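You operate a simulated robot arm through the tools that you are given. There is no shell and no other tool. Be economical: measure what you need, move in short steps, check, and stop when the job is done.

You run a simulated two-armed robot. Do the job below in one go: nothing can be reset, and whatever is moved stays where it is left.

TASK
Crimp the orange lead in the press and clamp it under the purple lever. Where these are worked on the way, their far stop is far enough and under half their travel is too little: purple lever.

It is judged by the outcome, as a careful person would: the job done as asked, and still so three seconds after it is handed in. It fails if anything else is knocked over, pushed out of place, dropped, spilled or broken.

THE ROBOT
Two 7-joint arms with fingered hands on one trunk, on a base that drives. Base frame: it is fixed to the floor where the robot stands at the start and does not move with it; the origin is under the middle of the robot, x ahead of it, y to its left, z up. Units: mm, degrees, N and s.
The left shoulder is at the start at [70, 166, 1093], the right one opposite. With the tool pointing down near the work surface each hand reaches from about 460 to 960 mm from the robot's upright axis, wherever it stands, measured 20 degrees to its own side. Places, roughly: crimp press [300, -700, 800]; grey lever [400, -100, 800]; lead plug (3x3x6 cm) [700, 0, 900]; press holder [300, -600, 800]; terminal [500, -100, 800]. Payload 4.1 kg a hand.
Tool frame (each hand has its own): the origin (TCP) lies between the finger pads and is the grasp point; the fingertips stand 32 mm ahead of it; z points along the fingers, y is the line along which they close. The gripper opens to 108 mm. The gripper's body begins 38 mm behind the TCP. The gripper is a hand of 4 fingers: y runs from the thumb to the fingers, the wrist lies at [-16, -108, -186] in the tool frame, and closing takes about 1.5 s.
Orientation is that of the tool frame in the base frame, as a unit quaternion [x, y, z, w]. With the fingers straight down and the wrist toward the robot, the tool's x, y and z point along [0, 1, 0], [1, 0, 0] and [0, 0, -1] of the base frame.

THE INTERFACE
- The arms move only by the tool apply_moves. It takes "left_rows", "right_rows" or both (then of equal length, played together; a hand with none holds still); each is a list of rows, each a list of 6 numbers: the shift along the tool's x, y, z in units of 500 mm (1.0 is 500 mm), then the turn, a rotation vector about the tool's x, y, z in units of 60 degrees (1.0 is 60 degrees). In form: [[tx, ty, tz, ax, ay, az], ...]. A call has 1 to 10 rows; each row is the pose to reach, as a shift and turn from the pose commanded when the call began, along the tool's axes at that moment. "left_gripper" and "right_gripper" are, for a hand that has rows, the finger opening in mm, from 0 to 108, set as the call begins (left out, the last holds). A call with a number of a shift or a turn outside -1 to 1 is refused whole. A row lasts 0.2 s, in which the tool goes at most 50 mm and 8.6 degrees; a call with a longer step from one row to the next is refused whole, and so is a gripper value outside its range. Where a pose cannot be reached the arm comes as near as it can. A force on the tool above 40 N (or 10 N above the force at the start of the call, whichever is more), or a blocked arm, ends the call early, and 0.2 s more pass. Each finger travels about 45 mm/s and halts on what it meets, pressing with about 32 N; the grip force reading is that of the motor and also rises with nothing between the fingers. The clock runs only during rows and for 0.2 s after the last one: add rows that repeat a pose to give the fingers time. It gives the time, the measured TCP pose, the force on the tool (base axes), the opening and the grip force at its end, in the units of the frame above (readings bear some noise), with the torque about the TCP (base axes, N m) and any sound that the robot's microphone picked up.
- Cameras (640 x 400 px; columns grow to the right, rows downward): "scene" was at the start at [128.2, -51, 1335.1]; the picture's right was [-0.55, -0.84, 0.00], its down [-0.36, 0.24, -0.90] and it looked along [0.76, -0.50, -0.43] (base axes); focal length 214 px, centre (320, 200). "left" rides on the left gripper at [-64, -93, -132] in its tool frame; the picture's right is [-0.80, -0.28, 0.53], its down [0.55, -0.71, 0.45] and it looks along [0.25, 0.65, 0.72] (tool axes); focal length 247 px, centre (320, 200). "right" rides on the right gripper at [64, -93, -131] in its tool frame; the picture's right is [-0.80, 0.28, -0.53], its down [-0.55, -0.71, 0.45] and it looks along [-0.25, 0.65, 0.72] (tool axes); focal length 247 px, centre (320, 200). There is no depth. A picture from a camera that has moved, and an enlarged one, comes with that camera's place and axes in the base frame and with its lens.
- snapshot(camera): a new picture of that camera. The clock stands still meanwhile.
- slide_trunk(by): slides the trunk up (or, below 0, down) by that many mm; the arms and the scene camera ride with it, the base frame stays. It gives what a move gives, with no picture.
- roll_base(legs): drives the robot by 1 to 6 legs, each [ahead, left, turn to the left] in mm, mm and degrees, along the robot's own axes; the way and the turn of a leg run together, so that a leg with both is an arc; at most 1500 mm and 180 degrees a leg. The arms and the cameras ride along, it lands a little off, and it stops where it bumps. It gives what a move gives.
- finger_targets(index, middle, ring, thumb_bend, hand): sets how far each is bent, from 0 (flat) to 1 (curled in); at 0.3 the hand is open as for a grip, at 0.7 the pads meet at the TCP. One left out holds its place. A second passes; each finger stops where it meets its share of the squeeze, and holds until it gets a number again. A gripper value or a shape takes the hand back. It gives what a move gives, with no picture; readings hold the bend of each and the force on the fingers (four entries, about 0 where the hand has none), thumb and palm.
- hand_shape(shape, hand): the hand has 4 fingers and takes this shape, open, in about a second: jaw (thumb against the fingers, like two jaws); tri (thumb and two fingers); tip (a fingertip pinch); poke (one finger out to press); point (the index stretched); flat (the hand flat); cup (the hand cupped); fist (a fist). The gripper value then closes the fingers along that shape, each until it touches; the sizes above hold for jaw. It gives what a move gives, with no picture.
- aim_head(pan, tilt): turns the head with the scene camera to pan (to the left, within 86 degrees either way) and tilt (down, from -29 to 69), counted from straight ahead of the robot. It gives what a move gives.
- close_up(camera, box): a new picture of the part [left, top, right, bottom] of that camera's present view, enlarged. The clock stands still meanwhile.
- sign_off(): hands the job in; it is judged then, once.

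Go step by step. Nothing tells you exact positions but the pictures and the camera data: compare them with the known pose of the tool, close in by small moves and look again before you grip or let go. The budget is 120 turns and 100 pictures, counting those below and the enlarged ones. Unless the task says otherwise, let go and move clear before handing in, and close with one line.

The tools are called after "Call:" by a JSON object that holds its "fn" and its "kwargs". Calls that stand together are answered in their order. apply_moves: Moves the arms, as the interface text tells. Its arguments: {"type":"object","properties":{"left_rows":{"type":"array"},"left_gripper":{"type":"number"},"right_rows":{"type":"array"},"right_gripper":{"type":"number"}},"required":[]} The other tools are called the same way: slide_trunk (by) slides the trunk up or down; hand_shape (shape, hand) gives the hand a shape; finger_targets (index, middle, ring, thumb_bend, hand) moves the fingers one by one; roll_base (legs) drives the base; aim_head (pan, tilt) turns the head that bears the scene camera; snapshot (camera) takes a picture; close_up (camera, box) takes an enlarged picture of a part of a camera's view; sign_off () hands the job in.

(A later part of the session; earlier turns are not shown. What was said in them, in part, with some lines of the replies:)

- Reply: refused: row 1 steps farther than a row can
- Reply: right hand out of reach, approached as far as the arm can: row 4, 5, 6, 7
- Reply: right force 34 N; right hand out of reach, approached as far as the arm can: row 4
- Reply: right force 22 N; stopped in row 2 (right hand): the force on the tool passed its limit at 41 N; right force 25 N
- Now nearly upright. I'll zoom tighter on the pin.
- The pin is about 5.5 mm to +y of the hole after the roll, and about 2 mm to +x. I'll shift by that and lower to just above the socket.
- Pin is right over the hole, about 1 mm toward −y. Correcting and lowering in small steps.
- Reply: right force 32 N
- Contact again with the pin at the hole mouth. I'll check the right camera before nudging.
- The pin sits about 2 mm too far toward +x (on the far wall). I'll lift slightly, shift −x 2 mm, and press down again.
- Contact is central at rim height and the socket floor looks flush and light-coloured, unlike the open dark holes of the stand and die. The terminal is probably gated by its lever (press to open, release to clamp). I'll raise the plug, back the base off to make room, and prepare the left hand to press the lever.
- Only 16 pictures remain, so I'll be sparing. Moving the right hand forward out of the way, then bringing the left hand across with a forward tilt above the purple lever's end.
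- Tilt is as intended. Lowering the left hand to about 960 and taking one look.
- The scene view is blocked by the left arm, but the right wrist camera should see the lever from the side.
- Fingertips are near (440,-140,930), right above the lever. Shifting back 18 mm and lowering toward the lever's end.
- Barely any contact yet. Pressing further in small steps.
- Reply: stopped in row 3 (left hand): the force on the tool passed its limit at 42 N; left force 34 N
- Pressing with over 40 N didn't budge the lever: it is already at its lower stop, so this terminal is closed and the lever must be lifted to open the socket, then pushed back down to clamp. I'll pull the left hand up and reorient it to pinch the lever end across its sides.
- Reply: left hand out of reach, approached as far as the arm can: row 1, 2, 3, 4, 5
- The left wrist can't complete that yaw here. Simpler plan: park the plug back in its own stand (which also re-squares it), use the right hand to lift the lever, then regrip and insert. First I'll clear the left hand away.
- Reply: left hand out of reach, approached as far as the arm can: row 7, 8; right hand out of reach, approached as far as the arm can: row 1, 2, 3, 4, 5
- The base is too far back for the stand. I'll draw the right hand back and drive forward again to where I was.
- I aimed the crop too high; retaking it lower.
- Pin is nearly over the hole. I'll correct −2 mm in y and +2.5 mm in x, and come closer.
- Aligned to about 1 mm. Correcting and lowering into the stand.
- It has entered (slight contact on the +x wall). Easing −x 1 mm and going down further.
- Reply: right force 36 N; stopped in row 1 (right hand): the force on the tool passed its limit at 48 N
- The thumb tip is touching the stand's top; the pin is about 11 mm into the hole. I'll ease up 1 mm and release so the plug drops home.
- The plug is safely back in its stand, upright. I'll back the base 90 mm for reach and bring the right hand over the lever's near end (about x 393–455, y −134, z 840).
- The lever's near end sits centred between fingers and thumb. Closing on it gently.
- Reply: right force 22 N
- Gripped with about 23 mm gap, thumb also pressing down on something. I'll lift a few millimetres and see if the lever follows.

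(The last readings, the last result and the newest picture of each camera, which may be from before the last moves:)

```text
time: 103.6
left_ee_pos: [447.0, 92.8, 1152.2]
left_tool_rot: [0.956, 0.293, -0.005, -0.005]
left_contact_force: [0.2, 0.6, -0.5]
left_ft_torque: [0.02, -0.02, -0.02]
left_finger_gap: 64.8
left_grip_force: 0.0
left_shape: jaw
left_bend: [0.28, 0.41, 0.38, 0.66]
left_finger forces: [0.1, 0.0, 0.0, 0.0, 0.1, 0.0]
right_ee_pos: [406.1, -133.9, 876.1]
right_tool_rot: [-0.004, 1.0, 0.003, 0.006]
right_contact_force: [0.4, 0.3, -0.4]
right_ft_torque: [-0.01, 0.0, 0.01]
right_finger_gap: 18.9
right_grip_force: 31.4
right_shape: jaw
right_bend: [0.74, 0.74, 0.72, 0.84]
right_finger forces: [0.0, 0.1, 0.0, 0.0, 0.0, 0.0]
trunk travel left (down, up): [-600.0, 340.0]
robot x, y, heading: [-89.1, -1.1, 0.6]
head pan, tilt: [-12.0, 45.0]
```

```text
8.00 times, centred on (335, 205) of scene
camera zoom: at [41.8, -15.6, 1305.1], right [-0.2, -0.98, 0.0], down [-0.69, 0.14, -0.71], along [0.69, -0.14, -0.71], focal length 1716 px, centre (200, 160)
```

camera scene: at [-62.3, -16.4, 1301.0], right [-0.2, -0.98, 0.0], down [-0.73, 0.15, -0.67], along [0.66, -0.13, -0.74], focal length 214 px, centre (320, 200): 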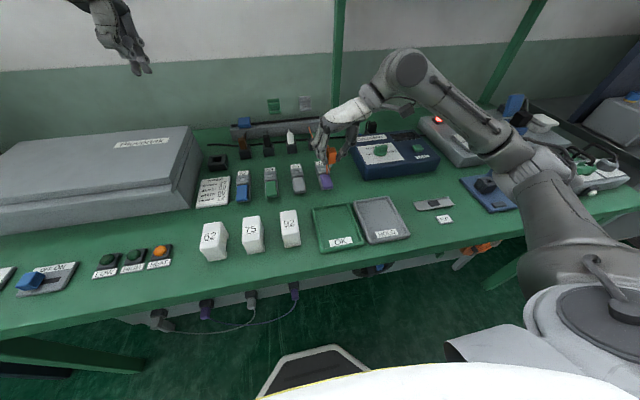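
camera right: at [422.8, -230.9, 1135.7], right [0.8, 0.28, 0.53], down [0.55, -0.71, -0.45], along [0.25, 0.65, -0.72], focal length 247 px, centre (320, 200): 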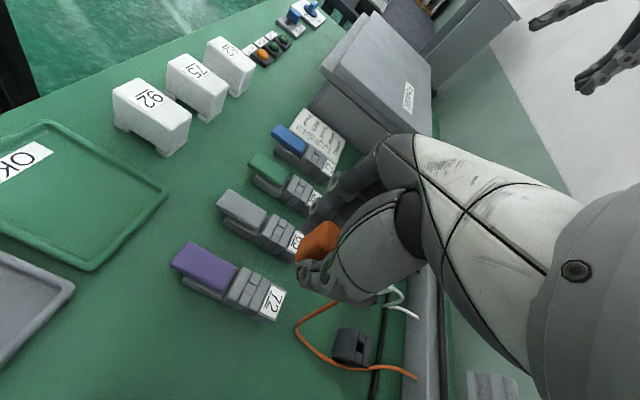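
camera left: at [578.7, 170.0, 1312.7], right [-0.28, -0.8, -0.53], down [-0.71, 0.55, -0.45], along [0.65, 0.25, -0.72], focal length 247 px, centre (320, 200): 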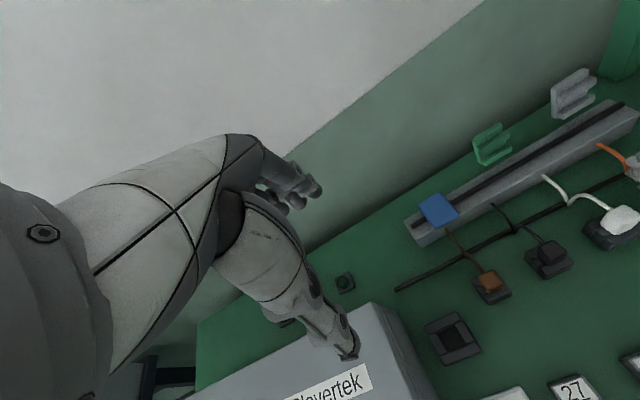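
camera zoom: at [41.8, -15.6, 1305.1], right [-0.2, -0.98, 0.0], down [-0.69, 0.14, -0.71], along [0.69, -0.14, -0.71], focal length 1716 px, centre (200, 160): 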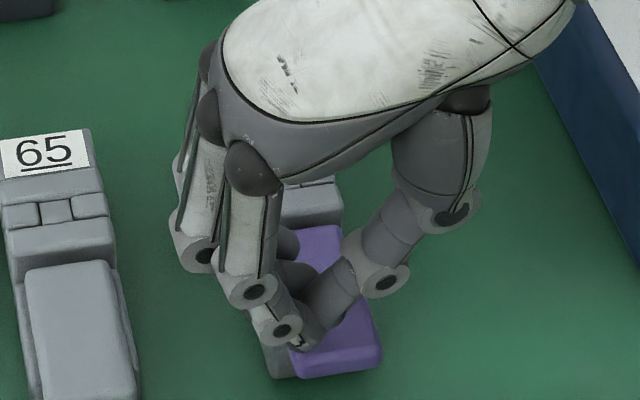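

The tips slipped off the top. I'll reopen, go 13 mm lower, and pinch again.

Call:
{"fn": "apply_moves", "kwargs": {"right_rows": [[0, 0, 0, 0, 0, 0], [0, 0, 0, 0, 0, 0], [0, 0, 0, 0, 0, 0], [0, 0, 0, 0, 0, 0], [0.004, 0, 0.025, 0, 0, 0], [0.004, 0, 0.054, 0, 0, 0], [0.004, 0, 0.054, 0, 0, 0]], "right_gripper": 62}}

Call:
{"fn": "apply_moves", "kwargs": {"right_rows": [[0, 0, 0, 0, 0, 0], [0, 0, 0, 0, 0, 0], [0, 0, 0, 0, 0, 0], [0, 0, 0, 0, 0, 0], [0, 0, 0, 0, 0, 0]], "right_gripper": 18}}

```text
time: 105.2
left_ee_pos: [447.8, 93.2, 1152.4]
left_tool_rot: [0.956, 0.293, -0.005, -0.005]
left_contact_force: [-0.8, 0.0, -0.3]
left_ft_torque: [-0.04, -0.01, 0.01]
left_finger_gap: 64.9
left_grip_force: 0.0
left_shape: jaw
left_bend: [0.28, 0.41, 0.38, 0.66]
left_finger forces: [0.1, 0.0, 0.0, 0.1, 0.0, 0.0]
right_ee_pos: [406.7, -133.9, 847.4]
right_tool_rot: [-0.004, 1.0, 0.003, 0.006]
right_contact_force: [0.9, -0.8, 0.3]
right_ft_torque: [0.0, 0.0, -0.02]
right_finger_gap: 61.7
right_grip_force: 0.1
right_shape: jaw
right_bend: [0.74, 0.42, 0.39, 0.68]
right_finger forces: [0.0, 0.1, 0.0, 0.1, 0.1, 0.1]
trunk travel left (down, up): [-600.0, 340.0]
robot x, y, heading: [-88.2, -0.5, 0.4]
head pan, tilt: [-12.0, 45.0]
```

```text
time: 106.4
left_ee_pos: [447.4, 92.4, 1151.8]
left_tool_rot: [0.956, 0.293, -0.004, -0.006]
left_contact_force: [0.4, -0.9, 0.2]
left_ft_torque: [0.01, 0.01, 0.0]
left_finger_gap: 64.8
left_grip_force: 0.0
left_shape: jaw
left_bend: [0.28, 0.41, 0.38, 0.66]
left_finger forces: [0.0, 0.0, 0.0, 0.1, 0.0, 0.1]
right_ee_pos: [407.4, -133.3, 849.6]
right_tool_rot: [-0.003, 1.0, 0.002, 0.006]
right_contact_force: [1.1, -4.5, 1.5]
right_ft_torque: [-0.05, -0.1, -0.01]
right_finger_gap: 27.3
right_grip_force: 32.1
right_shape: jaw
right_bend: [0.73, 0.57, 0.59, 0.73]
right_finger forces: [15.3, 6.8, 5.2, 0.0, 30.5, 0.1]
trunk travel left (down, up): [-600.0, 340.0]
robot x, y, heading: [-86.4, 0.0, 0.6]
head pan, tilt: [-12.0, 45.0]
```

A solid pinch now (all fingers and thumb loaded, 27 mm gap). Lifting along the hinge arc, first a small step.

Call:
{"fn": "apply_moves", "kwargs": {"right_rows": [[0, 0, -0.008, 0, 0, 0], [0, 0, -0.016, 0, 0, 0], [-0.001, 0, -0.024, 0, 0, 0]]}}

```text
time: 107.2
left_ee_pos: [446.9, 92.0, 1150.4]
left_tool_rot: [0.956, 0.293, -0.006, -0.005]
left_contact_force: [-0.3, -0.1, -0.1]
left_ft_torque: [0.01, 0.01, 0.01]
left_finger_gap: 64.8
left_grip_force: 0.1
left_shape: jaw
left_bend: [0.28, 0.41, 0.38, 0.66]
left_finger forces: [0.0, 0.0, 0.0, 0.1, 0.0, 0.0]
right_ee_pos: [406.1, -135.9, 860.5]
right_tool_rot: [-0.002, 1.0, 0.001, 0.005]
right_contact_force: [1.0, -2.9, -3.8]
right_ft_torque: [-0.25, 0.16, 0.04]
right_finger_gap: 26.7
right_grip_force: 31.8
right_shape: jaw
right_bend: [0.73, 0.59, 0.6, 0.74]
right_finger forces: [13.6, 6.7, 4.6, 0.1, 29.7, 0.0]
trunk travel left (down, up): [-600.0, 340.0]
robot x, y, heading: [-91.3, -0.5, 0.7]
head pan, tilt: [-12.0, 45.0]
```

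It follows (slight resistance). Continuing along the arc to about 45°.

Call:
{"fn": "apply_moves", "kwargs": {"right_rows": [[-0.006, 0, -0.01, 0, 0, 0], [-0.012, 0, -0.018, 0, 0, 0], [-0.018, 0, -0.026, 0, 0, 0], [-0.024, 0, -0.033, 0, 0, 0]]}}

Call:
{"fn": "close_up", "kwargs": {"camera": "scene", "box": [310, 175, 370, 225]}}

```text
time: 108.2
left_ee_pos: [445.6, 91.9, 1152.3]
left_tool_rot: [0.956, 0.293, -0.004, -0.005]
left_contact_force: [-0.6, -0.3, 0.2]
left_ft_torque: [0.0, 0.0, -0.01]
left_finger_gap: 64.9
left_grip_force: 0.0
left_shape: jaw
left_bend: [0.28, 0.41, 0.38, 0.66]
left_finger forces: [0.0, 0.0, 0.0, 0.0, 0.0, 0.0]
right_ee_pos: [417.5, -136.1, 879.4]
right_tool_rot: [-0.003, 1.0, 0.002, 0.008]
right_contact_force: [-6.3, -11.2, 9.0]
right_ft_torque: [-0.23, -0.07, -0.15]
right_finger_gap: 27.6
right_grip_force: 31.6
right_shape: jaw
right_bend: [0.74, 0.58, 0.62, 0.75]
right_finger forces: [8.6, 8.7, 10.2, 0.0, 28.5, 0.0]
trunk travel left (down, up): [-600.0, 340.0]
robot x, y, heading: [-91.0, 0.1, 0.6]
head pan, tilt: [-12.0, 45.0]
```

```text
8.00 times, centred on (340, 200) of scene
camera zoom: at [40.8, -17.3, 1305.4], right [-0.2, -0.98, 0.0], down [-0.69, 0.14, -0.71], along [0.69, -0.14, -0.71], focal length 1716 px, centre (160, 200)
```

zoom: 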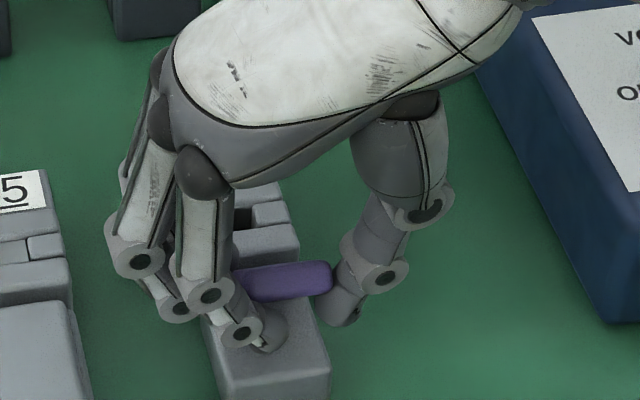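

The lever is coming up and the socket behind it now shows dark and open. I'll push it on toward its far stop.

Call:
{"fn": "apply_moves", "kwargs": {"right_rows": [[-0.01, 0.002, -0.006, 0, 0, 0], [-0.02, 0.004, -0.01, 0, 0, 0], [-0.03, 0.004, -0.013, 0, 0, 0], [-0.04, 0.004, -0.014, 0, 0, 0]]}}

```text
time: 109.2
left_ee_pos: [443.4, 90.2, 1153.9]
left_tool_rot: [0.956, 0.292, -0.003, -0.004]
left_contact_force: [0.3, -0.7, 0.7]
left_ft_torque: [0.01, 0.01, 0.02]
left_finger_gap: 65.2
left_grip_force: 0.1
left_shape: jaw
left_bend: [0.28, 0.41, 0.38, 0.66]
left_finger forces: [0.0, 0.1, 0.0, 0.0, 0.0, 0.0]
right_ee_pos: [433.0, -133.8, 884.1]
right_tool_rot: [-0.005, 1.0, 0.002, 0.003]
right_contact_force: [-30.3, -9.3, -4.4]
right_ft_torque: [0.39, 0.08, -0.57]
right_finger_gap: 24.3
right_grip_force: 32.3
right_shape: jaw
right_bend: [0.75, 0.59, 0.64, 0.8]
right_finger forces: [0.1, 7.5, 3.7, 0.0, 34.1, 0.0]
trunk travel left (down, up): [-600.0, 340.0]
robot x, y, heading: [-92.3, -0.9, 0.4]
head pan, tilt: [-12.0, 45.0]
```

The lever has hit its far stop (30 N). I'll relax, open, rise straight up, and check that it stays.

Call:
{"fn": "apply_moves", "kwargs": {"right_rows": [[0.008, 0, 0, 0, 0, 0], [0.008, 0, 0, 0, 0, 0], [0.008, 0, 0, 0, 0, 0], [0.008, 0, 0, 0, 0, 0], [0.008, 0, 0, 0, 0, 0], [0.008, 0, 0, 0, 0, 0]], "right_gripper": 64}}

Call:
{"fn": "apply_moves", "kwargs": {"right_rows": [[0, 0, -0.06, 0, 0, 0], [0, 0, -0.14, 0, 0, 0], [-0.06, 0, -0.2, 0, 0, 0], [-0.14, 0, -0.2, 0, 0, 0], [-0.22, 0, -0.2, 0, 0, 0], [-0.3, 0, -0.2, 0, 0, 0], [-0.38, 0, -0.2, 0, 0, 0], [-0.44, 0, -0.2, 0, 0, 0]]}}

Call:
{"fn": "close_up", "kwargs": {"camera": "scene", "box": [300, 110, 380, 230]}}

```text
time: 110.6
left_ee_pos: [447.3, 93.2, 1152.3]
left_tool_rot: [0.956, 0.292, -0.005, -0.004]
left_contact_force: [-0.1, -0.3, -0.3]
left_ft_torque: [-0.02, 0.01, -0.01]
left_finger_gap: 65.1
left_grip_force: 0.1
left_shape: jaw
left_bend: [0.28, 0.41, 0.38, 0.66]
left_finger forces: [0.0, 0.1, 0.1, 0.1, 0.1, 0.0]
right_ee_pos: [433.9, -132.6, 883.7]
right_tool_rot: [-0.003, 1.0, 0.002, 0.005]
right_contact_force: [-0.1, 0.0, 0.9]
right_ft_torque: [0.0, 0.04, 0.02]
right_finger_gap: 63.6
right_grip_force: 0.0
right_shape: jaw
right_bend: [0.74, 0.41, 0.39, 0.67]
right_finger forces: [0.1, 0.0, 0.0, 0.0, 0.1, 0.0]
trunk travel left (down, up): [-600.0, 340.0]
robot x, y, heading: [-91.5, -0.3, 0.5]
head pan, tilt: [-12.0, 45.0]
```

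```text
time: 112.4
left_ee_pos: [449.3, 93.8, 1151.5]
left_tool_rot: [0.956, 0.293, -0.005, -0.005]
left_contact_force: [0.0, -0.3, -0.2]
left_ft_torque: [-0.02, 0.01, -0.01]
left_finger_gap: 64.8
left_grip_force: 0.0
left_shape: jaw
left_bend: [0.28, 0.41, 0.38, 0.66]
left_finger forces: [0.1, 0.0, 0.0, 0.1, 0.1, 0.0]
right_ee_pos: [651.3, -133.8, 986.4]
right_tool_rot: [-0.004, 1.0, 0.002, 0.005]
right_contact_force: [-0.7, 0.3, -1.1]
right_ft_torque: [-0.01, -0.01, 0.02]
right_finger_gap: 63.9
right_grip_force: 0.0
right_shape: jaw
right_bend: [0.74, 0.41, 0.39, 0.67]
right_finger forces: [0.0, 0.0, 0.0, 0.0, 0.0, 0.0]
trunk travel left (down, up): [-600.0, 340.0]
robot x, y, heading: [-90.6, -1.0, 0.4]
head pan, tilt: [-12.0, 45.0]
```

```text
3.33 times, centred on (340, 170) of scene
camera zoom: at [42.9, -15.1, 1305.0], right [-0.2, -0.98, 0.0], down [-0.69, 0.14, -0.71], along [0.69, -0.14, -0.71], focal length 715 px, centre (253, 300)
```

zoom: 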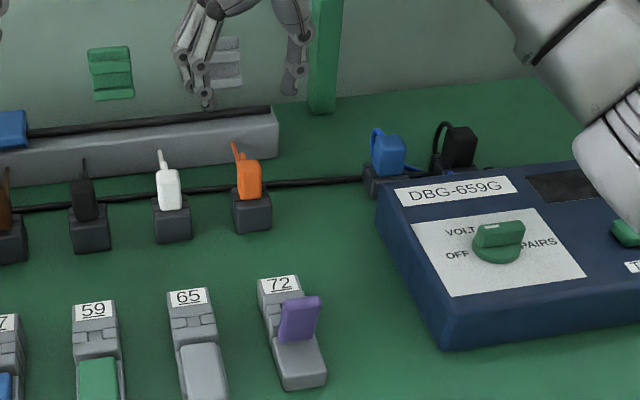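

The lever stays up at its far stop and the socket is open. Now I'll regrip the plug at its stand.

Call:
{"fn": "apply_moves", "kwargs": {"right_rows": [[-0.012, -0.0066, 0.07, 0, 0, 0], [-0.012, -0.0066, 0.15, 0, 0, 0], [-0.012, -0.0066, 0.2, 0, 0, 0], [-0.012, -0.0066, 0.234, 0, 0, 0], [-0.012, -0.0066, 0.234, 0, 0, 0]], "right_gripper": 55}}

Call:
{"fn": "apply_moves", "kwargs": {"right_rows": [[0, 0, 0, 0, 0, 0], [0, 0, 0, 0, 0, 0], [0, 0, 0, 0, 0, 0], [0, 0, 0, 0, 0, 0], [0, 0, 0, 0, 0, 0], [0, 0, 0, 0, 0, 0], [0, 0, 0, 0, 0, 0]], "right_gripper": 8}}

```text
time: 113.6
left_ee_pos: [446.8, 92.5, 1151.1]
left_tool_rot: [0.956, 0.293, -0.004, -0.005]
left_contact_force: [0.9, 0.9, 0.1]
left_ft_torque: [0.02, -0.04, 0.01]
left_finger_gap: 65.3
left_grip_force: 0.0
left_shape: jaw
left_bend: [0.28, 0.41, 0.38, 0.66]
left_finger forces: [0.0, 0.0, 0.0, 0.1, 0.0, 0.0]
right_ee_pos: [659.2, -138.1, 869.4]
right_tool_rot: [-0.004, 1.0, 0.001, 0.006]
right_contact_force: [0.5, 1.1, -0.1]
right_ft_torque: [0.0, 0.03, 0.03]
right_finger_gap: 55.2
right_grip_force: 0.0
right_shape: jaw
right_bend: [0.74, 0.44, 0.42, 0.71]
right_finger forces: [0.0, 0.1, 0.0, 0.0, 0.1, 0.1]
trunk travel left (down, up): [-600.0, 340.0]
robot x, y, heading: [-88.1, 1.3, 0.7]
head pan, tilt: [-12.0, 45.0]
```

```text
time: 115.2
left_ee_pos: [447.3, 92.8, 1151.4]
left_tool_rot: [0.956, 0.293, -0.004, -0.005]
left_contact_force: [0.8, -1.2, -1.2]
left_ft_torque: [0.0, 0.01, -0.02]
left_finger_gap: 64.9
left_grip_force: 0.0
left_shape: jaw
left_bend: [0.28, 0.41, 0.38, 0.66]
left_finger forces: [0.1, 0.1, 0.1, 0.0, 0.0, 0.0]
right_ee_pos: [657.9, -137.5, 869.2]
right_tool_rot: [-0.003, 1.0, 0.002, 0.007]
right_contact_force: [3.4, -0.9, 6.9]
right_ft_torque: [0.09, -0.11, -0.12]
right_finger_gap: 21.1
right_grip_force: 32.2
right_shape: jaw
right_bend: [0.73, 0.58, 0.65, 0.76]
right_finger forces: [18.0, 10.8, 0.0, 0.1, 29.2, 0.0]
trunk travel left (down, up): [-600.0, 340.0]
robot x, y, heading: [-94.4, 0.5, 0.7]
head pan, tilt: [-12.0, 45.0]
```

Gripped. Lifting out and carrying back over the open socket, staying clear of the raised lever.

Call:
{"fn": "apply_moves", "kwargs": {"right_rows": [[0, 0, -0.03, 0, 0, 0], [0, 0, -0.08, 0, 0, 0], [0, 0, -0.16, 0, 0, 0], [0.04, 0, -0.198, 0, 0, 0], [0.12, -0.001, -0.198, 0, 0, 0], [0.2, -0.002, -0.198, 0, 0, 0], [0.28, -0.003, -0.198, 0, 0, 0], [0.342, -0.004, -0.198, 0, 0, 0], [0.342, -0.004, -0.13, 0, 0, 0], [0.342, -0.004, -0.07, 0, 0, 0]]}}

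Call:
{"fn": "close_up", "kwargs": {"camera": "scene", "box": [315, 160, 365, 210]}}

```text
time: 117.4
left_ee_pos: [446.2, 92.2, 1151.5]
left_tool_rot: [0.956, 0.293, -0.005, -0.004]
left_contact_force: [0.1, 0.0, 0.3]
left_ft_torque: [-0.01, 0.0, -0.03]
left_finger_gap: 64.9
left_grip_force: 0.1
left_shape: jaw
left_bend: [0.28, 0.41, 0.38, 0.66]
left_finger forces: [0.1, 0.0, 0.0, 0.0, 0.1, 0.0]
right_ee_pos: [492.1, -137.7, 902.2]
right_tool_rot: [-0.003, 1.0, 0.002, 0.005]
right_contact_force: [0.6, -0.1, -0.7]
right_ft_torque: [0.0, 0.01, 0.0]
right_finger_gap: 20.4
right_grip_force: 32.4
right_shape: jaw
right_bend: [0.73, 0.59, 0.65, 0.76]
right_finger forces: [17.7, 9.4, 0.0, 0.0, 27.2, 0.0]
trunk travel left (down, up): [-600.0, 340.0]
robot x, y, heading: [-90.4, -0.6, 0.3]
head pan, tilt: [-12.0, 45.0]
```

```text
8.00 times, centred on (340, 185) of scene
camera zoom: at [42.0, -16.3, 1305.2], right [-0.2, -0.98, 0.0], down [-0.69, 0.14, -0.71], along [0.69, -0.14, -0.71], focal length 1716 px, centre (160, 320)
```

zoom: 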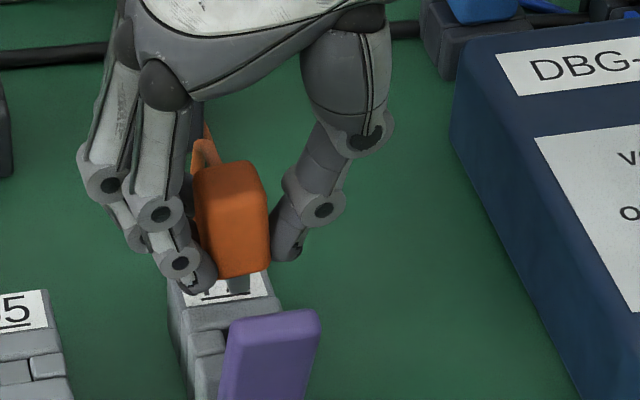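

The plug leans about 4° again, so I'll roll the hand 3° to compensate, shift to the target, and check from the right camera.

Call:
{"fn": "apply_moves", "kwargs": {"right_rows": [[0.005, -0.0016, 0.01, -0.025, 0, 0], [0.01, -0.0032, 0.018, -0.05, 0, 0], [0.01, -0.0032, 0.018, -0.05, 0, 0]]}}

Call:
{"fn": "close_up", "kwargs": {"camera": "right", "box": [240, 190, 340, 290]}}

```text
time: 118.2
left_ee_pos: [446.8, 92.8, 1149.8]
left_tool_rot: [0.956, 0.293, -0.005, -0.005]
left_contact_force: [0.2, -0.1, -0.3]
left_ft_torque: [-0.01, -0.01, -0.02]
left_finger_gap: 65.0
left_grip_force: 0.1
left_shape: jaw
left_bend: [0.28, 0.41, 0.38, 0.66]
left_finger forces: [0.0, 0.0, 0.0, 0.0, 0.1, 0.0]
right_ee_pos: [484.9, -139.7, 894.1]
right_tool_rot: [-0.003, 1.0, 0.028, 0.005]
right_contact_force: [-0.2, -0.2, -0.2]
right_ft_torque: [0.01, 0.04, 0.01]
right_finger_gap: 20.4
right_grip_force: 31.7
right_shape: jaw
right_bend: [0.73, 0.59, 0.65, 0.76]
right_finger forces: [17.7, 9.5, 0.1, 0.1, 27.2, 0.0]
trunk travel left (down, up): [-600.0, 340.0]
robot x, y, heading: [-91.3, -1.8, 0.4]
head pan, tilt: [-12.0, 45.0]
```

```text
4.00 times, centred on (290, 240) of right
camera zoom: at [421.2, -240.5, 1018.8], right [0.79, 0.26, 0.56], down [0.56, -0.68, -0.48], along [0.25, 0.69, -0.68], focal length 988 px, centre (440, 40)
```

zoom: 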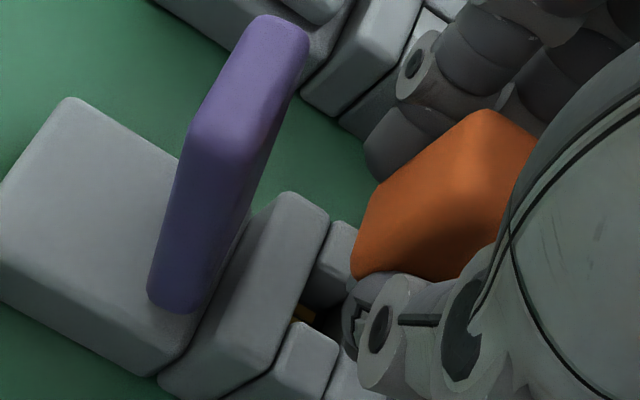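

The lever is well clear and the open socket with its brass contact is visible under the plug. Lowering gently.

Call:
{"fn": "apply_moves", "kwargs": {"right_rows": [[0, -0.0006, 0.01, 0, 0, 0], [0, -0.001, 0.018, 0, 0, 0], [0, -0.0013, 0.022, 0, 0, 0]]}}

```text
time: 119.0
left_ee_pos: [448.4, 93.6, 1150.6]
left_tool_rot: [0.956, 0.294, -0.005, -0.005]
left_contact_force: [-0.3, -0.4, 0.1]
left_ft_torque: [-0.01, 0.02, 0.02]
left_finger_gap: 65.1
left_grip_force: 0.2
left_shape: jaw
left_bend: [0.28, 0.41, 0.38, 0.66]
left_finger forces: [0.1, 0.1, 0.0, 0.0, 0.0, 0.0]
right_ee_pos: [484.0, -138.6, 882.2]
right_tool_rot: [-0.004, 1.0, 0.029, 0.005]
right_contact_force: [0.0, -0.6, 0.3]
right_ft_torque: [0.01, 0.04, 0.0]
right_finger_gap: 20.8
right_grip_force: 31.8
right_shape: jaw
right_bend: [0.73, 0.59, 0.65, 0.76]
right_finger forces: [17.8, 9.4, 0.0, 0.0, 27.2, 0.0]
trunk travel left (down, up): [-600.0, 340.0]
robot x, y, heading: [-87.6, 0.6, 0.6]
head pan, tilt: [-12.0, 45.0]
```

No contact at a height that was blocked before, so the pin is going in. Continuing.

Call:
{"fn": "apply_moves", "kwargs": {"right_rows": [[0, -0.0004, 0.006, 0, 0, 0], [0, -0.0006, 0.01, 0, 0, 0], [0, -0.0006, 0.01, 0, 0, 0]]}}

Call:
{"fn": "apply_moves", "kwargs": {"right_rows": [[0, -0.0004, 0.006, 0, 0, 0], [0, -0.0004, 0.006, 0, 0, 0]]}}

```text
time: 119.8
left_ee_pos: [447.9, 94.2, 1151.0]
left_tool_rot: [0.956, 0.293, -0.005, -0.004]
left_contact_force: [0.5, 0.0, 0.8]
left_ft_torque: [-0.01, -0.01, 0.01]
left_finger_gap: 65.0
left_grip_force: 0.1
left_shape: jaw
left_bend: [0.28, 0.41, 0.38, 0.66]
left_finger forces: [0.0, 0.0, 0.0, 0.0, 0.1, 0.0]
right_ee_pos: [482.3, -139.0, 877.0]
right_tool_rot: [-0.003, 1.0, 0.028, 0.005]
right_contact_force: [0.7, -0.2, -0.6]
right_ft_torque: [0.02, 0.01, -0.02]
right_finger_gap: 20.7
right_grip_force: 32.3
right_shape: jaw
right_bend: [0.73, 0.59, 0.65, 0.76]
right_finger forces: [17.8, 9.4, 0.0, 0.0, 27.3, 0.1]
trunk travel left (down, up): [-600.0, 340.0]
robot x, y, heading: [-87.4, -1.4, 0.5]
head pan, tilt: [-12.0, 45.0]
```

```text
time: 120.4
left_ee_pos: [448.2, 92.9, 1150.6]
left_tool_rot: [0.956, 0.292, -0.005, -0.005]
left_contact_force: [0.0, -0.6, 0.0]
left_ft_torque: [-0.01, 0.0, 0.02]
left_finger_gap: 64.9
left_grip_force: 0.2
left_shape: jaw
left_bend: [0.28, 0.41, 0.38, 0.66]
left_finger forces: [0.0, 0.0, 0.0, 0.1, 0.0, 0.0]
right_ee_pos: [483.6, -140.3, 873.8]
right_tool_rot: [-0.003, 1.0, 0.028, 0.005]
right_contact_force: [-1.0, -0.3, -1.2]
right_ft_torque: [0.01, 0.01, 0.01]
right_finger_gap: 20.6
right_grip_force: 32.0
right_shape: jaw
right_bend: [0.73, 0.59, 0.65, 0.76]
right_finger forces: [17.8, 9.6, 0.0, 0.0, 27.3, 0.0]
trunk travel left (down, up): [-600.0, 340.0]
robot x, y, heading: [-91.7, 1.2, 0.5]
head pan, tilt: [-12.0, 45.0]
```

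Call:
{"fn": "apply_moves", "kwargs": {"right_rows": [[0, -0.0003, 0.005, 0, 0, 0], [0, -0.0004, 0.007, 0, 0, 0], [0, -0.0004, 0.007, 0, 0, 0]]}}

Call:
{"fn": "apply_moves", "kwargs": {"right_rows": [[0, -0.0003, 0.005, 0, 0, 0], [0, -0.0003, 0.005, 0, 0, 0]]}}

```text
time: 121.2
left_ee_pos: [447.9, 93.8, 1151.1]
left_tool_rot: [0.956, 0.292, -0.006, -0.004]
left_contact_force: [-0.6, -0.4, -0.5]
left_ft_torque: [0.0, -0.01, 0.01]
left_finger_gap: 64.8
left_grip_force: 0.1
left_shape: jaw
left_bend: [0.28, 0.41, 0.38, 0.66]
left_finger forces: [0.0, 0.0, 0.1, 0.0, 0.0, 0.1]
right_ee_pos: [483.6, -139.9, 872.0]
right_tool_rot: [-0.004, 1.0, 0.028, 0.006]
right_contact_force: [-0.2, 0.3, -0.4]
right_ft_torque: [-0.02, 0.01, -0.02]
right_finger_gap: 20.7
right_grip_force: 32.2
right_shape: jaw
right_bend: [0.73, 0.59, 0.65, 0.76]
right_finger forces: [17.8, 9.5, 0.1, 0.0, 27.2, 0.0]
trunk travel left (down, up): [-600.0, 340.0]
robot x, y, heading: [-88.0, 1.8, 0.5]
head pan, tilt: [-12.0, 45.0]
```

```text
time: 121.8
left_ee_pos: [447.2, 92.0, 1151.4]
left_tool_rot: [0.956, 0.292, -0.004, -0.005]
left_contact_force: [0.4, 0.5, -0.3]
left_ft_torque: [0.0, 0.02, 0.03]
left_finger_gap: 65.0
left_grip_force: 0.2
left_shape: jaw
left_bend: [0.28, 0.41, 0.38, 0.66]
left_finger forces: [0.0, 0.0, 0.1, 0.0, 0.0, 0.1]
right_ee_pos: [484.6, -139.2, 869.3]
right_tool_rot: [-0.002, 1.0, 0.028, 0.006]
right_contact_force: [1.1, -0.6, 9.2]
right_ft_torque: [-0.2, -0.01, 0.02]
right_finger_gap: 20.5
right_grip_force: 32.4
right_shape: jaw
right_bend: [0.73, 0.59, 0.65, 0.76]
right_finger forces: [18.2, 9.6, 0.0, 0.0, 37.2, 0.0]
trunk travel left (down, up): [-600.0, 340.0]
robot x, y, heading: [-88.9, 2.2, 0.4]
head pan, tilt: [-12.0, 45.0]
```

Seated (thumb tip just touching the terminal's top). Releasing and rising.

Call:
{"fn": "apply_moves", "kwargs": {"right_rows": [[0, 0, -0.002, 0, 0, 0], [0, 0, -0.002, 0, 0, 0], [0, 0, -0.002, 0, 0, 0], [0, 0, -0.002, 0, 0, 0], [0, 0, -0.002, 0, 0, 0], [0, 0, -0.002, 0, 0, 0]], "right_gripper": 52}}

Call:
{"fn": "apply_moves", "kwargs": {"right_rows": [[0, 0, -0.06, 0, 0, 0], [0, 0, -0.14, 0, 0, 0], [0, -0.02, -0.22, 0.05, 0, 0], [-0.04, -0.06, -0.26, 0.05, 0, 0], [-0.04, -0.12, -0.26, 0.05, 0, 0]]}}

Call:
{"fn": "close_up", "kwargs": {"camera": "scene", "box": [310, 160, 370, 220]}}

```text
time: 123.2
left_ee_pos: [446.1, 92.0, 1151.1]
left_tool_rot: [0.956, 0.293, -0.005, -0.005]
left_contact_force: [-0.2, -0.5, 0.3]
left_ft_torque: [-0.01, 0.0, 0.03]
left_finger_gap: 64.8
left_grip_force: 0.1
left_shape: jaw
left_bend: [0.28, 0.41, 0.38, 0.66]
left_finger forces: [0.0, 0.0, 0.0, 0.1, 0.0, 0.0]
right_ee_pos: [484.7, -138.9, 870.0]
right_tool_rot: [-0.004, 1.0, 0.028, 0.005]
right_contact_force: [-0.3, 0.3, 0.2]
right_ft_torque: [-0.01, 0.03, -0.03]
right_finger_gap: 51.4
right_grip_force: 0.0
right_shape: jaw
right_bend: [0.74, 0.46, 0.43, 0.72]
right_finger forces: [0.0, 0.1, 0.1, 0.0, 0.0, 0.1]
trunk travel left (down, up): [-600.0, 340.0]
robot x, y, heading: [-86.2, -3.2, 0.6]
head pan, tilt: [-12.0, 45.0]
```

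```text
time: 124.4
left_ee_pos: [446.9, 91.3, 1152.6]
left_tool_rot: [0.956, 0.293, -0.004, -0.005]
left_contact_force: [0.5, 0.6, 0.6]
left_ft_torque: [0.01, -0.02, 0.0]
left_finger_gap: 64.7
left_grip_force: 0.0
left_shape: jaw
left_bend: [0.28, 0.41, 0.38, 0.66]
left_finger forces: [0.1, 0.0, 0.0, 0.1, 0.0, 0.1]
right_ee_pos: [502.5, -211.8, 994.7]
right_tool_rot: [-0.004, 1.0, 0.002, 0.006]
right_contact_force: [0.2, -1.2, -0.4]
right_ft_torque: [0.0, -0.02, 0.01]
right_finger_gap: 51.8
right_grip_force: 0.2
right_shape: jaw
right_bend: [0.74, 0.46, 0.43, 0.71]
right_finger forces: [0.1, 0.0, 0.0, 0.0, 0.0, 0.1]
trunk travel left (down, up): [-600.0, 340.0]
robot x, y, heading: [-87.9, -3.2, 0.6]
head pan, tilt: [-12.0, 45.0]
```

```text
6.67 times, centred on (340, 190) of scene
camera zoom: at [41.4, -17.4, 1305.2], right [-0.2, -0.98, 0.0], down [-0.69, 0.14, -0.71], along [0.69, -0.14, -0.71], focal length 1430 px, centre (187, 267)
```

zoom: 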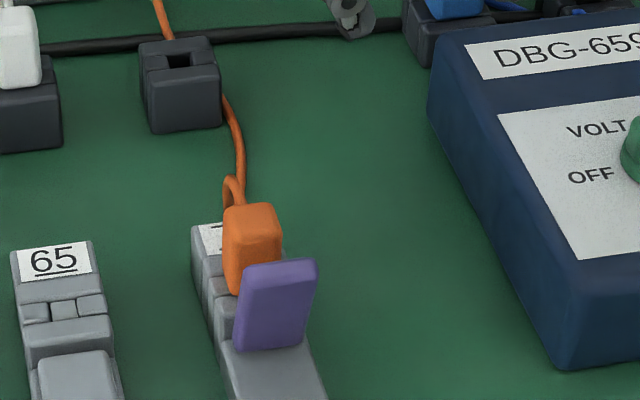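

The crimped plug stands in terminal 72. To close the lever I'll retrace the same pinch pose I released it from and run the lifting arc backwards.

Call:
{"fn": "apply_moves", "kwargs": {"right_rows": [[0.06, 0.06, 0, 0, 0, 0], [0.11, 0.12, 0, 0, 0, 0], [0.137, 0.158, 0, 0, 0, 0], [0.137, 0.158, 0.08, 0, 0, 0], [0.137, 0.158, 0.16, 0, 0, 0], [0.137, 0.158, 0.221, 0, 0, 0], [0.137, 0.158, 0.221, 0, 0, 0]], "right_gripper": 64}}

Call:
{"fn": "apply_moves", "kwargs": {"right_rows": [[0, 0, 0, 0, 0, 0], [0, 0, 0, 0, 0, 0], [0, 0, 0, 0, 0, 0], [0, 0, 0, 0, 0, 0], [0, 0, 0, 0, 0, 0]], "right_gripper": 18}}

```text
time: 126.0
left_ee_pos: [447.6, 93.5, 1151.4]
left_tool_rot: [0.956, 0.293, -0.005, -0.005]
left_contact_force: [0.4, 0.8, 0.9]
left_ft_torque: [0.02, 0.01, 0.03]
left_finger_gap: 65.0
left_grip_force: 0.1
left_shape: jaw
left_bend: [0.28, 0.41, 0.38, 0.66]
left_finger forces: [0.0, 0.0, 0.0, 0.0, 0.1, 0.1]
right_ee_pos: [435.4, -132.4, 885.4]
right_tool_rot: [-0.004, 1.0, 0.001, 0.004]
right_contact_force: [0.0, 0.9, 0.2]
right_ft_torque: [-0.01, 0.0, 0.02]
right_finger_gap: 63.9
right_grip_force: 0.1
right_shape: jaw
right_bend: [0.74, 0.41, 0.38, 0.67]
right_finger forces: [0.0, 0.0, 0.1, 0.0, 0.0, 0.0]
trunk travel left (down, up): [-600.0, 340.0]
robot x, y, heading: [-89.5, -0.3, 0.3]
head pan, tilt: [-12.0, 45.0]
```

```text
time: 127.2
left_ee_pos: [445.6, 91.2, 1152.3]
left_tool_rot: [0.956, 0.292, -0.004, -0.004]
left_contact_force: [0.3, 0.9, 0.0]
left_ft_torque: [0.04, -0.01, 0.03]
left_finger_gap: 65.1
left_grip_force: 0.1
left_shape: jaw
left_bend: [0.28, 0.41, 0.38, 0.66]
left_finger forces: [0.1, 0.1, 0.0, 0.1, 0.0, 0.0]
right_ee_pos: [435.7, -133.8, 884.4]
right_tool_rot: [-0.003, 1.0, 0.001, 0.004]
right_contact_force: [-7.5, -9.3, -5.5]
right_ft_torque: [0.17, 0.02, -0.22]
right_finger_gap: 13.3
right_grip_force: 31.4
right_shape: jaw
right_bend: [0.7, 0.61, 0.7, 0.75]
right_finger forces: [0.0, 9.5, 0.0, 0.0, 29.7, 0.0]
trunk travel left (down, up): [-600.0, 340.0]
robot x, y, heading: [-91.9, -3.1, 0.3]
head pan, tilt: [-12.0, 45.0]
```

Thumb and middle finger have the lever. Running the arc backwards.

Call:
{"fn": "apply_moves", "kwargs": {"right_rows": [[0.01, 0, 0.001, 0, 0, 0], [0.02, 0, 0.004, 0, 0, 0], [0.032, 0, 0.008, 0, 0, 0], [0.042, 0, 0.018, 0, 0, 0]]}}

Call:
{"fn": "apply_moves", "kwargs": {"right_rows": [[0.006, 0, 0.012, 0, 0, 0], [0.012, 0, 0.024, 0, 0, 0], [0.016, 0, 0.036, 0, 0, 0]]}}

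```text
time: 128.2
left_ee_pos: [450.4, 91.5, 1150.0]
left_tool_rot: [0.956, 0.292, -0.006, -0.006]
left_contact_force: [0.6, 0.0, 0.3]
left_ft_torque: [-0.05, -0.03, -0.01]
left_finger_gap: 64.8
left_grip_force: 0.1
left_shape: jaw
left_bend: [0.28, 0.41, 0.38, 0.66]
left_finger forces: [0.0, 0.0, 0.0, 0.0, 0.0, 0.0]
right_ee_pos: [424.6, -133.1, 880.7]
right_tool_rot: [0.001, 1.0, 0.001, 0.014]
right_contact_force: [22.1, -13.5, 2.6]
right_ft_torque: [0.29, -1.2, -0.39]
right_finger_gap: 13.6
right_grip_force: 32.1
right_shape: jaw
right_bend: [0.7, 0.61, 0.74, 0.75]
right_finger forces: [1.0, 7.9, 45.3, 0.0, 47.3, 0.1]
trunk travel left (down, up): [-600.0, 340.0]
robot x, y, heading: [-84.6, 1.3, 0.7]
head pan, tilt: [-12.0, 45.0]
stopped in row 4 (right hand): the force on the tool passed its limit at 42 N (the readings are from after the stop); the commanded pose is now the measured one
```

```text
time: 128.8
left_ee_pos: [448.4, 90.6, 1151.6]
left_tool_rot: [0.956, 0.293, -0.004, -0.005]
left_contact_force: [0.0, 0.6, -0.8]
left_ft_torque: [-0.01, -0.02, 0.01]
left_finger_gap: 64.9
left_grip_force: 0.0
left_shape: jaw
left_bend: [0.28, 0.41, 0.38, 0.66]
left_finger forces: [0.0, 0.1, 0.0, 0.0, 0.1, 0.0]
right_ee_pos: [420.0, -133.6, 876.1]
right_tool_rot: [0.002, 1.0, 0.002, 0.019]
right_contact_force: [9.5, -12.0, 21.0]
right_ft_torque: [0.15, -1.18, -0.26]
right_finger_gap: 12.9
right_grip_force: 31.7
right_shape: jaw
right_bend: [0.7, 0.62, 0.77, 0.76]
right_finger forces: [6.5, 8.6, 54.0, 0.0, 47.0, 0.0]
trunk travel left (down, up): [-600.0, 340.0]
robot x, y, heading: [-89.2, 0.0, 0.3]
head pan, tilt: [-12.0, 45.0]
stopped in row 2 (right hand): the force on the tool passed its limit at 42 N (the readings are from after the stop); the commanded pose is now the measured one
```

Resistance is acting near the ring finger, close to the hinge and plug. I'll spend a picture to see.

Call:
{"fn": "close_up", "kwargs": {"camera": "scene", "box": [315, 165, 365, 215]}}

```text
8.00 times, centred on (340, 190) of scene
camera zoom: at [42.5, -17.4, 1305.3], right [-0.2, -0.98, 0.0], down [-0.69, 0.14, -0.71], along [0.69, -0.14, -0.71], focal length 1716 px, centre (160, 280)
```

zoom: 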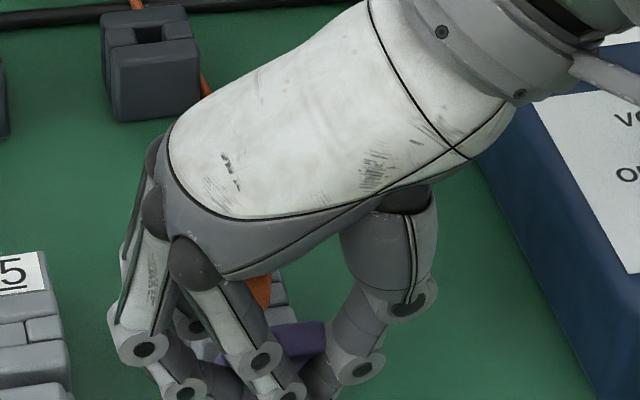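

The plug is still standing and the lever has started down; the ring finger is wedged behind it. I'll open, rise, and then press the lever down from above with closed fingers.

Call:
{"fn": "apply_moves", "kwargs": {"right_rows": [[0, 0, -0.004, 0, 0, 0], [0, 0, -0.004, 0, 0, 0], [0, 0, -0.004, 0, 0, 0], [0, 0, -0.004, 0, 0, 0], [0, 0, -0.004, 0, 0, 0], [0, 0, -0.06, 0, 0, 0], [0, 0, -0.14, 0, 0, 0]], "right_gripper": 66}}

Call:
{"fn": "apply_moves", "kwargs": {"right_rows": [[0, 0, 0, 0, 0, 0], [0, 0, 0, 0, 0, 0], [0, 0, 0, 0, 0, 0], [0, 0, 0, 0, 0, 0], [0, 0, 0, 0, 0, 0], [0, 0, 0, 0, 0, 0]], "right_gripper": 0}}

```text
time: 130.4
left_ee_pos: [448.0, 92.1, 1150.8]
left_tool_rot: [0.956, 0.292, -0.005, -0.004]
left_contact_force: [0.1, 0.0, 0.6]
left_ft_torque: [0.0, 0.02, -0.05]
left_finger_gap: 65.1
left_grip_force: 0.1
left_shape: jaw
left_bend: [0.28, 0.41, 0.38, 0.66]
left_finger forces: [0.1, 0.1, 0.0, 0.0, 0.0, 0.1]
right_ee_pos: [416.4, -131.7, 941.2]
right_tool_rot: [0.001, 1.0, 0.001, 0.015]
right_contact_force: [1.1, 0.8, 0.8]
right_ft_torque: [-0.03, 0.02, -0.05]
right_finger_gap: 65.6
right_grip_force: 0.0
right_shape: jaw
right_bend: [0.28, 0.41, 0.38, 0.66]
right_finger forces: [0.0, 0.0, 0.0, 0.0, 0.0, 0.1]
trunk travel left (down, up): [-600.0, 340.0]
robot x, y, heading: [-86.0, -5.3, 0.5]
head pan, tilt: [-12.0, 45.0]
```

```text
time: 131.8
left_ee_pos: [448.6, 91.8, 1150.6]
left_tool_rot: [0.956, 0.293, -0.004, -0.005]
left_contact_force: [0.3, -0.5, 0.5]
left_ft_torque: [0.01, 0.03, 0.0]
left_finger_gap: 65.1
left_grip_force: 0.1
left_shape: jaw
left_bend: [0.28, 0.41, 0.38, 0.66]
left_finger forces: [0.0, 0.1, 0.0, 0.1, 0.0, 0.1]
right_ee_pos: [416.9, -131.0, 941.0]
right_tool_rot: [0.002, 1.0, 0.001, 0.015]
right_contact_force: [-0.5, -0.4, -0.2]
right_ft_torque: [0.01, 0.01, -0.01]
right_finger_gap: 0.1
right_grip_force: 31.7
right_shape: jaw
right_bend: [0.7, 0.7, 0.7, 0.49]
right_finger forces: [0.1, 0.0, 0.0, 0.0, 0.1, 0.0]
trunk travel left (down, up): [-600.0, 340.0]
robot x, y, heading: [-88.1, 2.0, 0.7]
head pan, tilt: [-12.0, 45.0]
```

Call:
{"fn": "apply_moves", "kwargs": {"right_rows": [[0.002, -0.006, 0.02, 0, 0, 0], [0.005, -0.006, 0.04, 0, 0, 0], [0.012, -0.006, 0.056, 0, 0, 0], [0.02, -0.006, 0.07, 0, 0, 0]]}}

Call:
{"fn": "apply_moves", "kwargs": {"right_rows": [[0.004, 0, 0.016, 0, 0, 0], [0.004, 0, 0.032, 0, 0, 0], [0.004, 0, 0.046, 0, 0, 0]]}}

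```text
time: 132.8
left_ee_pos: [447.6, 92.3, 1151.4]
left_tool_rot: [0.956, 0.293, -0.006, -0.005]
left_contact_force: [-0.3, 0.3, 0.0]
left_ft_torque: [0.0, -0.04, -0.03]
left_finger_gap: 65.2
left_grip_force: 0.2
left_shape: jaw
left_bend: [0.28, 0.41, 0.38, 0.66]
left_finger forces: [0.0, 0.0, 0.1, 0.1, 0.0, 0.1]
right_ee_pos: [407.3, -134.2, 906.9]
right_tool_rot: [0.001, 1.0, 0.002, 0.015]
right_contact_force: [0.3, 0.6, -0.6]
right_ft_torque: [0.02, -0.03, 0.01]
right_finger_gap: 0.0
right_grip_force: 32.6
right_shape: jaw
right_bend: [0.7, 0.7, 0.7, 0.49]
right_finger forces: [0.1, 0.1, 0.1, 0.0, 0.1, 0.0]
trunk travel left (down, up): [-600.0, 340.0]
robot x, y, heading: [-87.8, 0.8, 0.6]
head pan, tilt: [-12.0, 45.0]
```

```text
time: 133.6
left_ee_pos: [443.5, 91.4, 1153.9]
left_tool_rot: [0.957, 0.291, -0.002, -0.004]
left_contact_force: [-0.5, -0.3, 0.0]
left_ft_torque: [0.04, 0.01, 0.01]
left_finger_gap: 65.3
left_grip_force: 0.0
left_shape: jaw
left_bend: [0.28, 0.41, 0.38, 0.66]
left_finger forces: [0.0, 0.0, 0.0, 0.1, 0.1, 0.0]
right_ee_pos: [399.6, -135.7, 886.7]
right_tool_rot: [0.0, 1.0, 0.002, 0.015]
right_contact_force: [-36.9, -5.8, 17.1]
right_ft_torque: [-0.2, 1.07, -0.01]
right_finger_gap: 0.0
right_grip_force: 32.3
right_shape: jaw
right_bend: [0.7, 0.7, 0.7, 0.5]
right_finger forces: [0.1, 2.4, 0.0, 0.1, 67.5, 0.1]
trunk travel left (down, up): [-600.0, 340.0]
robot x, y, heading: [-89.4, -2.7, 0.3]
head pan, tilt: [-12.0, 45.0]
```

That pushed on the lever's near face instead; it is still standing at its stop. I'll back up and use a single index finger, placed between lever and plug above plug height, to sweep the lever over toward me.

Call:
{"fn": "apply_moves", "kwargs": {"right_rows": [[0.01, 0, -0.03, 0, 0, 0], [0.01, 0, -0.1, 0, 0, 0], [0, 0, -0.16, 0, 0, 0]]}}

Call:
{"fn": "finger_targets", "kwargs": {"hand": "right", "index": 0.7, "middle": 1.0, "ring": 1.0, "thumb_bend": 0.3}}

```text
time: 134.4
left_ee_pos: [450.3, 93.1, 1150.8]
left_tool_rot: [0.956, 0.293, -0.006, -0.005]
left_contact_force: [0.0, -0.8, 0.3]
left_ft_torque: [0.01, 0.03, 0.01]
left_finger_gap: 65.2
left_grip_force: 0.2
left_shape: jaw
left_bend: [0.28, 0.41, 0.38, 0.66]
left_finger forces: [0.0, 0.0, 0.0, 0.1, 0.0, 0.1]
right_ee_pos: [405.0, -135.6, 963.0]
right_tool_rot: [0.0, 1.0, 0.003, 0.015]
right_contact_force: [-0.2, -0.2, 0.3]
right_ft_torque: [0.01, 0.02, -0.01]
right_finger_gap: 0.0
right_grip_force: 32.4
right_shape: jaw
right_bend: [0.7, 0.7, 0.7, 0.49]
right_finger forces: [0.1, 0.0, 0.0, 0.0, 0.0, 0.1]
trunk travel left (down, up): [-600.0, 340.0]
robot x, y, heading: [-89.7, 3.3, 0.5]
head pan, tilt: [-12.0, 45.0]
```

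```text
time: 135.4
left_ee_pos: [447.9, 93.2, 1150.9]
left_tool_rot: [0.956, 0.292, -0.005, -0.004]
left_contact_force: [0.1, 0.2, 0.0]
left_ft_torque: [0.01, 0.03, 0.05]
left_finger_gap: 64.8
left_grip_force: 0.0
left_shape: jaw
left_bend: [0.28, 0.41, 0.38, 0.66]
left_finger forces: [0.1, 0.1, 0.1, 0.0, 0.0, 0.0]
right_ee_pos: [404.2, -134.4, 963.2]
right_tool_rot: [0.001, 1.0, 0.001, 0.015]
right_contact_force: [-0.2, 0.7, -1.2]
right_ft_torque: [-0.01, 0.01, 0.01]
right_finger_gap: 55.2
right_grip_force: 0.1
right_shape: fingers
right_bend: [0.7, 1.0, 1.0, 0.3]
right_finger forces: [0.0, 0.1, 0.1, 0.0, 0.1, 0.0]
trunk travel left (down, up): [-600.0, 340.0]
robot x, y, heading: [-89.4, -0.9, 0.8]
head pan, tilt: [-12.0, 45.0]
```

Call:
{"fn": "apply_moves", "kwargs": {"right_rows": [[-0.07, 0, 0, 0, 0, 0], [-0.134, 0, 0, 0, 0, 0], [-0.134, 0, 0.04, 0, 0, 0], [-0.134, 0, 0.08, 0, 0, 0], [-0.134, 0, 0.1, 0, 0, 0]]}}

Call:
{"fn": "apply_moves", "kwargs": {"right_rows": [[0.03, 0, 0.004, 0, 0, 0], [0.05, 0, 0.008, 0, 0, 0], [0.07, 0, 0.016, 0, 0, 0]]}}

```text
time: 136.6
left_ee_pos: [448.1, 92.5, 1150.5]
left_tool_rot: [0.956, 0.293, -0.006, -0.005]
left_contact_force: [0.2, 0.2, 0.1]
left_ft_torque: [0.01, -0.01, -0.01]
left_finger_gap: 64.8
left_grip_force: 0.1
left_shape: jaw
left_bend: [0.28, 0.41, 0.38, 0.66]
left_finger forces: [0.0, 0.0, 0.0, 0.0, 0.0, 0.0]
right_ee_pos: [472.1, -136.2, 917.0]
right_tool_rot: [0.0, 1.0, 0.001, 0.015]
right_contact_force: [-0.3, 0.6, 0.4]
right_ft_torque: [-0.03, 0.02, 0.01]
right_finger_gap: 55.3
right_grip_force: 0.1
right_shape: fingers
right_bend: [0.7, 1.0, 1.0, 0.3]
right_finger forces: [0.0, 0.0, 0.0, 0.0, 0.1, 0.0]
trunk travel left (down, up): [-600.0, 340.0]
robot x, y, heading: [-86.8, 1.5, 0.7]
head pan, tilt: [-12.0, 45.0]
```

```text
time: 137.4
left_ee_pos: [447.3, 92.9, 1150.6]
left_tool_rot: [0.956, 0.292, -0.005, -0.005]
left_contact_force: [-0.4, 0.4, 0.1]
left_ft_torque: [0.0, 0.01, -0.02]
left_finger_gap: 65.2
left_grip_force: 0.1
left_shape: jaw
left_bend: [0.28, 0.41, 0.38, 0.66]
left_finger forces: [0.0, 0.0, 0.0, 0.0, 0.0, 0.0]
right_ee_pos: [437.2, -134.9, 908.1]
right_tool_rot: [0.001, 1.0, 0.001, 0.014]
right_contact_force: [-0.4, -0.2, 0.6]
right_ft_torque: [0.0, -0.02, 0.0]
right_finger_gap: 55.5
right_grip_force: 0.2
right_shape: fingers
right_bend: [0.7, 1.0, 1.0, 0.3]
right_finger forces: [0.0, 0.1, 0.0, 0.0, 0.0, 0.0]
trunk travel left (down, up): [-600.0, 340.0]
robot x, y, heading: [-91.6, -0.8, 0.6]
head pan, tilt: [-12.0, 45.0]
```

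No resistance yet. I'll follow the arc on down and feel where contact occurs.

Call:
{"fn": "apply_moves", "kwargs": {"right_rows": [[0.014, 0, 0.014, 0, 0, 0], [0.026, 0, 0.032, 0, 0, 0], [0.034, 0, 0.052, 0, 0, 0]]}}

Call:
{"fn": "apply_moves", "kwargs": {"right_rows": [[0, 0, 0.016, 0, 0, 0], [0, 0, 0.024, 0, 0, 0]]}}

```text
time: 138.2
left_ee_pos: [449.7, 92.0, 1151.0]
left_tool_rot: [0.956, 0.293, -0.004, -0.005]
left_contact_force: [-0.1, 1.2, -0.5]
left_ft_torque: [0.01, 0.0, 0.01]
left_finger_gap: 65.0
left_grip_force: 0.0
left_shape: jaw
left_bend: [0.28, 0.41, 0.38, 0.66]
left_finger forces: [0.1, 0.0, 0.0, 0.0, 0.1, 0.0]
right_ee_pos: [422.1, -135.5, 880.2]
right_tool_rot: [0.001, 1.0, 0.002, 0.015]
right_contact_force: [-0.4, 0.0, 0.8]
right_ft_torque: [0.0, 0.0, 0.0]
right_finger_gap: 55.6
right_grip_force: 0.0
right_shape: fingers
right_bend: [0.7, 1.0, 1.0, 0.3]
right_finger forces: [0.0, 0.0, 0.0, 0.0, 0.1, 0.0]
trunk travel left (down, up): [-600.0, 340.0]
robot x, y, heading: [-88.9, 1.2, 0.5]
head pan, tilt: [-12.0, 45.0]
```

```text
time: 138.8
left_ee_pos: [448.0, 92.1, 1151.4]
left_tool_rot: [0.956, 0.292, -0.005, -0.005]
left_contact_force: [0.3, 0.4, -0.2]
left_ft_torque: [0.02, 0.02, -0.04]
left_finger_gap: 65.2
left_grip_force: 0.1
left_shape: jaw
left_bend: [0.28, 0.41, 0.38, 0.66]
left_finger forces: [0.0, 0.0, 0.0, 0.1, 0.0, 0.0]
right_ee_pos: [420.0, -132.9, 870.1]
right_tool_rot: [0.001, 1.0, 0.002, 0.016]
right_contact_force: [0.6, 0.9, 3.1]
right_ft_torque: [0.08, -0.02, -0.03]
right_finger_gap: 54.6
right_grip_force: 1.4
right_shape: fingers
right_bend: [0.7, 1.0, 1.0, 0.3]
right_finger forces: [3.1, 0.1, 0.0, 0.1, 0.1, 0.1]
trunk travel left (down, up): [-600.0, 340.0]
robot x, y, heading: [-86.2, 0.2, 0.5]
head pan, tilt: [-12.0, 45.0]
```

A light 3 N contact on the index tip — the lever is being pushed. Pressing on down to its stop.

Call:
{"fn": "apply_moves", "kwargs": {"right_rows": [[0, 0, 0.008, 0, 0, 0], [0, 0, 0.016, 0, 0, 0]]}}

Call:
{"fn": "apply_moves", "kwargs": {"right_rows": [[0, 0, 0.008, 0, 0, 0], [0, 0, 0.016, 0, 0, 0]]}}

```text
time: 139.4
left_ee_pos: [446.2, 93.1, 1151.5]
left_tool_rot: [0.956, 0.292, -0.003, -0.004]
left_contact_force: [0.1, 0.0, -0.2]
left_ft_torque: [0.02, 0.0, 0.01]
left_finger_gap: 64.8
left_grip_force: 0.0
left_shape: jaw
left_bend: [0.28, 0.41, 0.38, 0.66]
left_finger forces: [0.0, 0.0, 0.0, 0.0, 0.0, 0.1]
right_ee_pos: [421.1, -130.7, 866.4]
right_tool_rot: [-0.001, 1.0, 0.007, 0.021]
right_contact_force: [-4.9, 4.7, 27.5]
right_ft_torque: [0.34, 0.33, -0.04]
right_finger_gap: 50.9
right_grip_force: 13.7
right_shape: fingers
right_bend: [0.71, 1.0, 1.0, 0.3]
right_finger forces: [27.1, 0.1, 0.0, 0.1, 0.0, 0.0]
trunk travel left (down, up): [-600.0, 340.0]
robot x, y, heading: [-87.0, 2.2, 0.3]
head pan, tilt: [-12.0, 45.0]
stopped in row 2 (right hand): the force on the tool passed its limit at 41 N (the readings are from after the stop); the commanded pose is now the measured one
```

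```text
time: 139.9
left_ee_pos: [445.4, 93.8, 1151.5]
left_tool_rot: [0.956, 0.293, -0.004, -0.004]
left_contact_force: [-0.7, -1.3, -0.5]
left_ft_torque: [0.06, 0.03, 0.01]
left_finger_gap: 65.2
left_grip_force: 0.1
left_shape: jaw
left_bend: [0.28, 0.41, 0.38, 0.66]
left_finger forces: [0.0, 0.0, 0.0, 0.0, 0.0, 0.0]
right_ee_pos: [422.0, -128.1, 866.4]
right_tool_rot: [-0.001, 1.0, 0.01, 0.024]
right_contact_force: [-6.4, 4.8, 27.6]
right_ft_torque: [0.23, 0.34, -0.06]
right_finger_gap: 48.5
right_grip_force: 14.7
right_shape: fingers
right_bend: [0.71, 1.0, 1.0, 0.3]
right_finger forces: [28.7, 0.1, 0.0, 0.0, 0.0, 0.0]
trunk travel left (down, up): [-600.0, 340.0]
robot x, y, heading: [-85.9, -2.6, 0.9]
head pan, tilt: [-12.0, 45.0]
stopped in row 2 (right hand): the force on the tool passed its limit at 43 N (the readings are from after the stop); the commanded pose is now the measured one
```

Hard stop at the closed-lever height. I'll lift the hand away and use the last picture to verify.

Call:
{"fn": "apply_moves", "kwargs": {"right_rows": [[0, 0, -0.04, 0, 0, 0], [0, 0, -0.12, 0, 0, 0], [0, -0.04, -0.2, 0, 0, 0], [0, -0.12, -0.24, 0, 0, 0], [0, -0.21, -0.26, 0, 0, 0], [0, -0.3, -0.26, 0, 0, 0], [0, -0.39, -0.26, 0, 0, 0]]}}

Call:
{"fn": "close_up", "kwargs": {"camera": "scene", "box": [290, 130, 390, 230]}}

```text
time: 141.5
left_ee_pos: [447.9, 92.2, 1152.2]
left_tool_rot: [0.956, 0.293, -0.004, -0.004]
left_contact_force: [-0.5, 0.1, -0.4]
left_ft_torque: [0.03, -0.02, 0.01]
left_finger_gap: 65.1
left_grip_force: 0.0
left_shape: jaw
left_bend: [0.28, 0.41, 0.38, 0.66]
left_finger forces: [0.0, 0.0, 0.0, 0.0, 0.1, 0.0]
right_ee_pos: [418.9, -328.1, 989.8]
right_tool_rot: [-0.001, 1.0, 0.008, 0.022]
right_contact_force: [-0.4, -0.2, -0.3]
right_ft_torque: [0.0, 0.02, 0.01]
right_finger_gap: 55.5
right_grip_force: 0.1
right_shape: fingers
right_bend: [0.7, 1.0, 1.0, 0.3]
right_finger forces: [0.0, 0.0, 0.1, 0.1, 0.0, 0.1]
trunk travel left (down, up): [-600.0, 340.0]
robot x, y, heading: [-88.5, 1.8, 0.4]
head pan, tilt: [-12.0, 45.0]
```

```text
refused: no pictures are left
```

I have no pictures left, so the lever's final position is judged by touch. The index finger swept through where the raised lever stood, then met a hard stop at the closed-lever height, and the curled fingers touched nothing. Both hands are clear, so I'm handing in.

Call:
{"fn": "sign_off", "kwargs": {}}

```text
The job is handed in.
```

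The orange lead is crimped (the press light went green and stayed on), seated in terminal 72, and the purple lever is pressed back down onto its stop. I confirmed the lever's final position by touch only, because the picture budget had run out.
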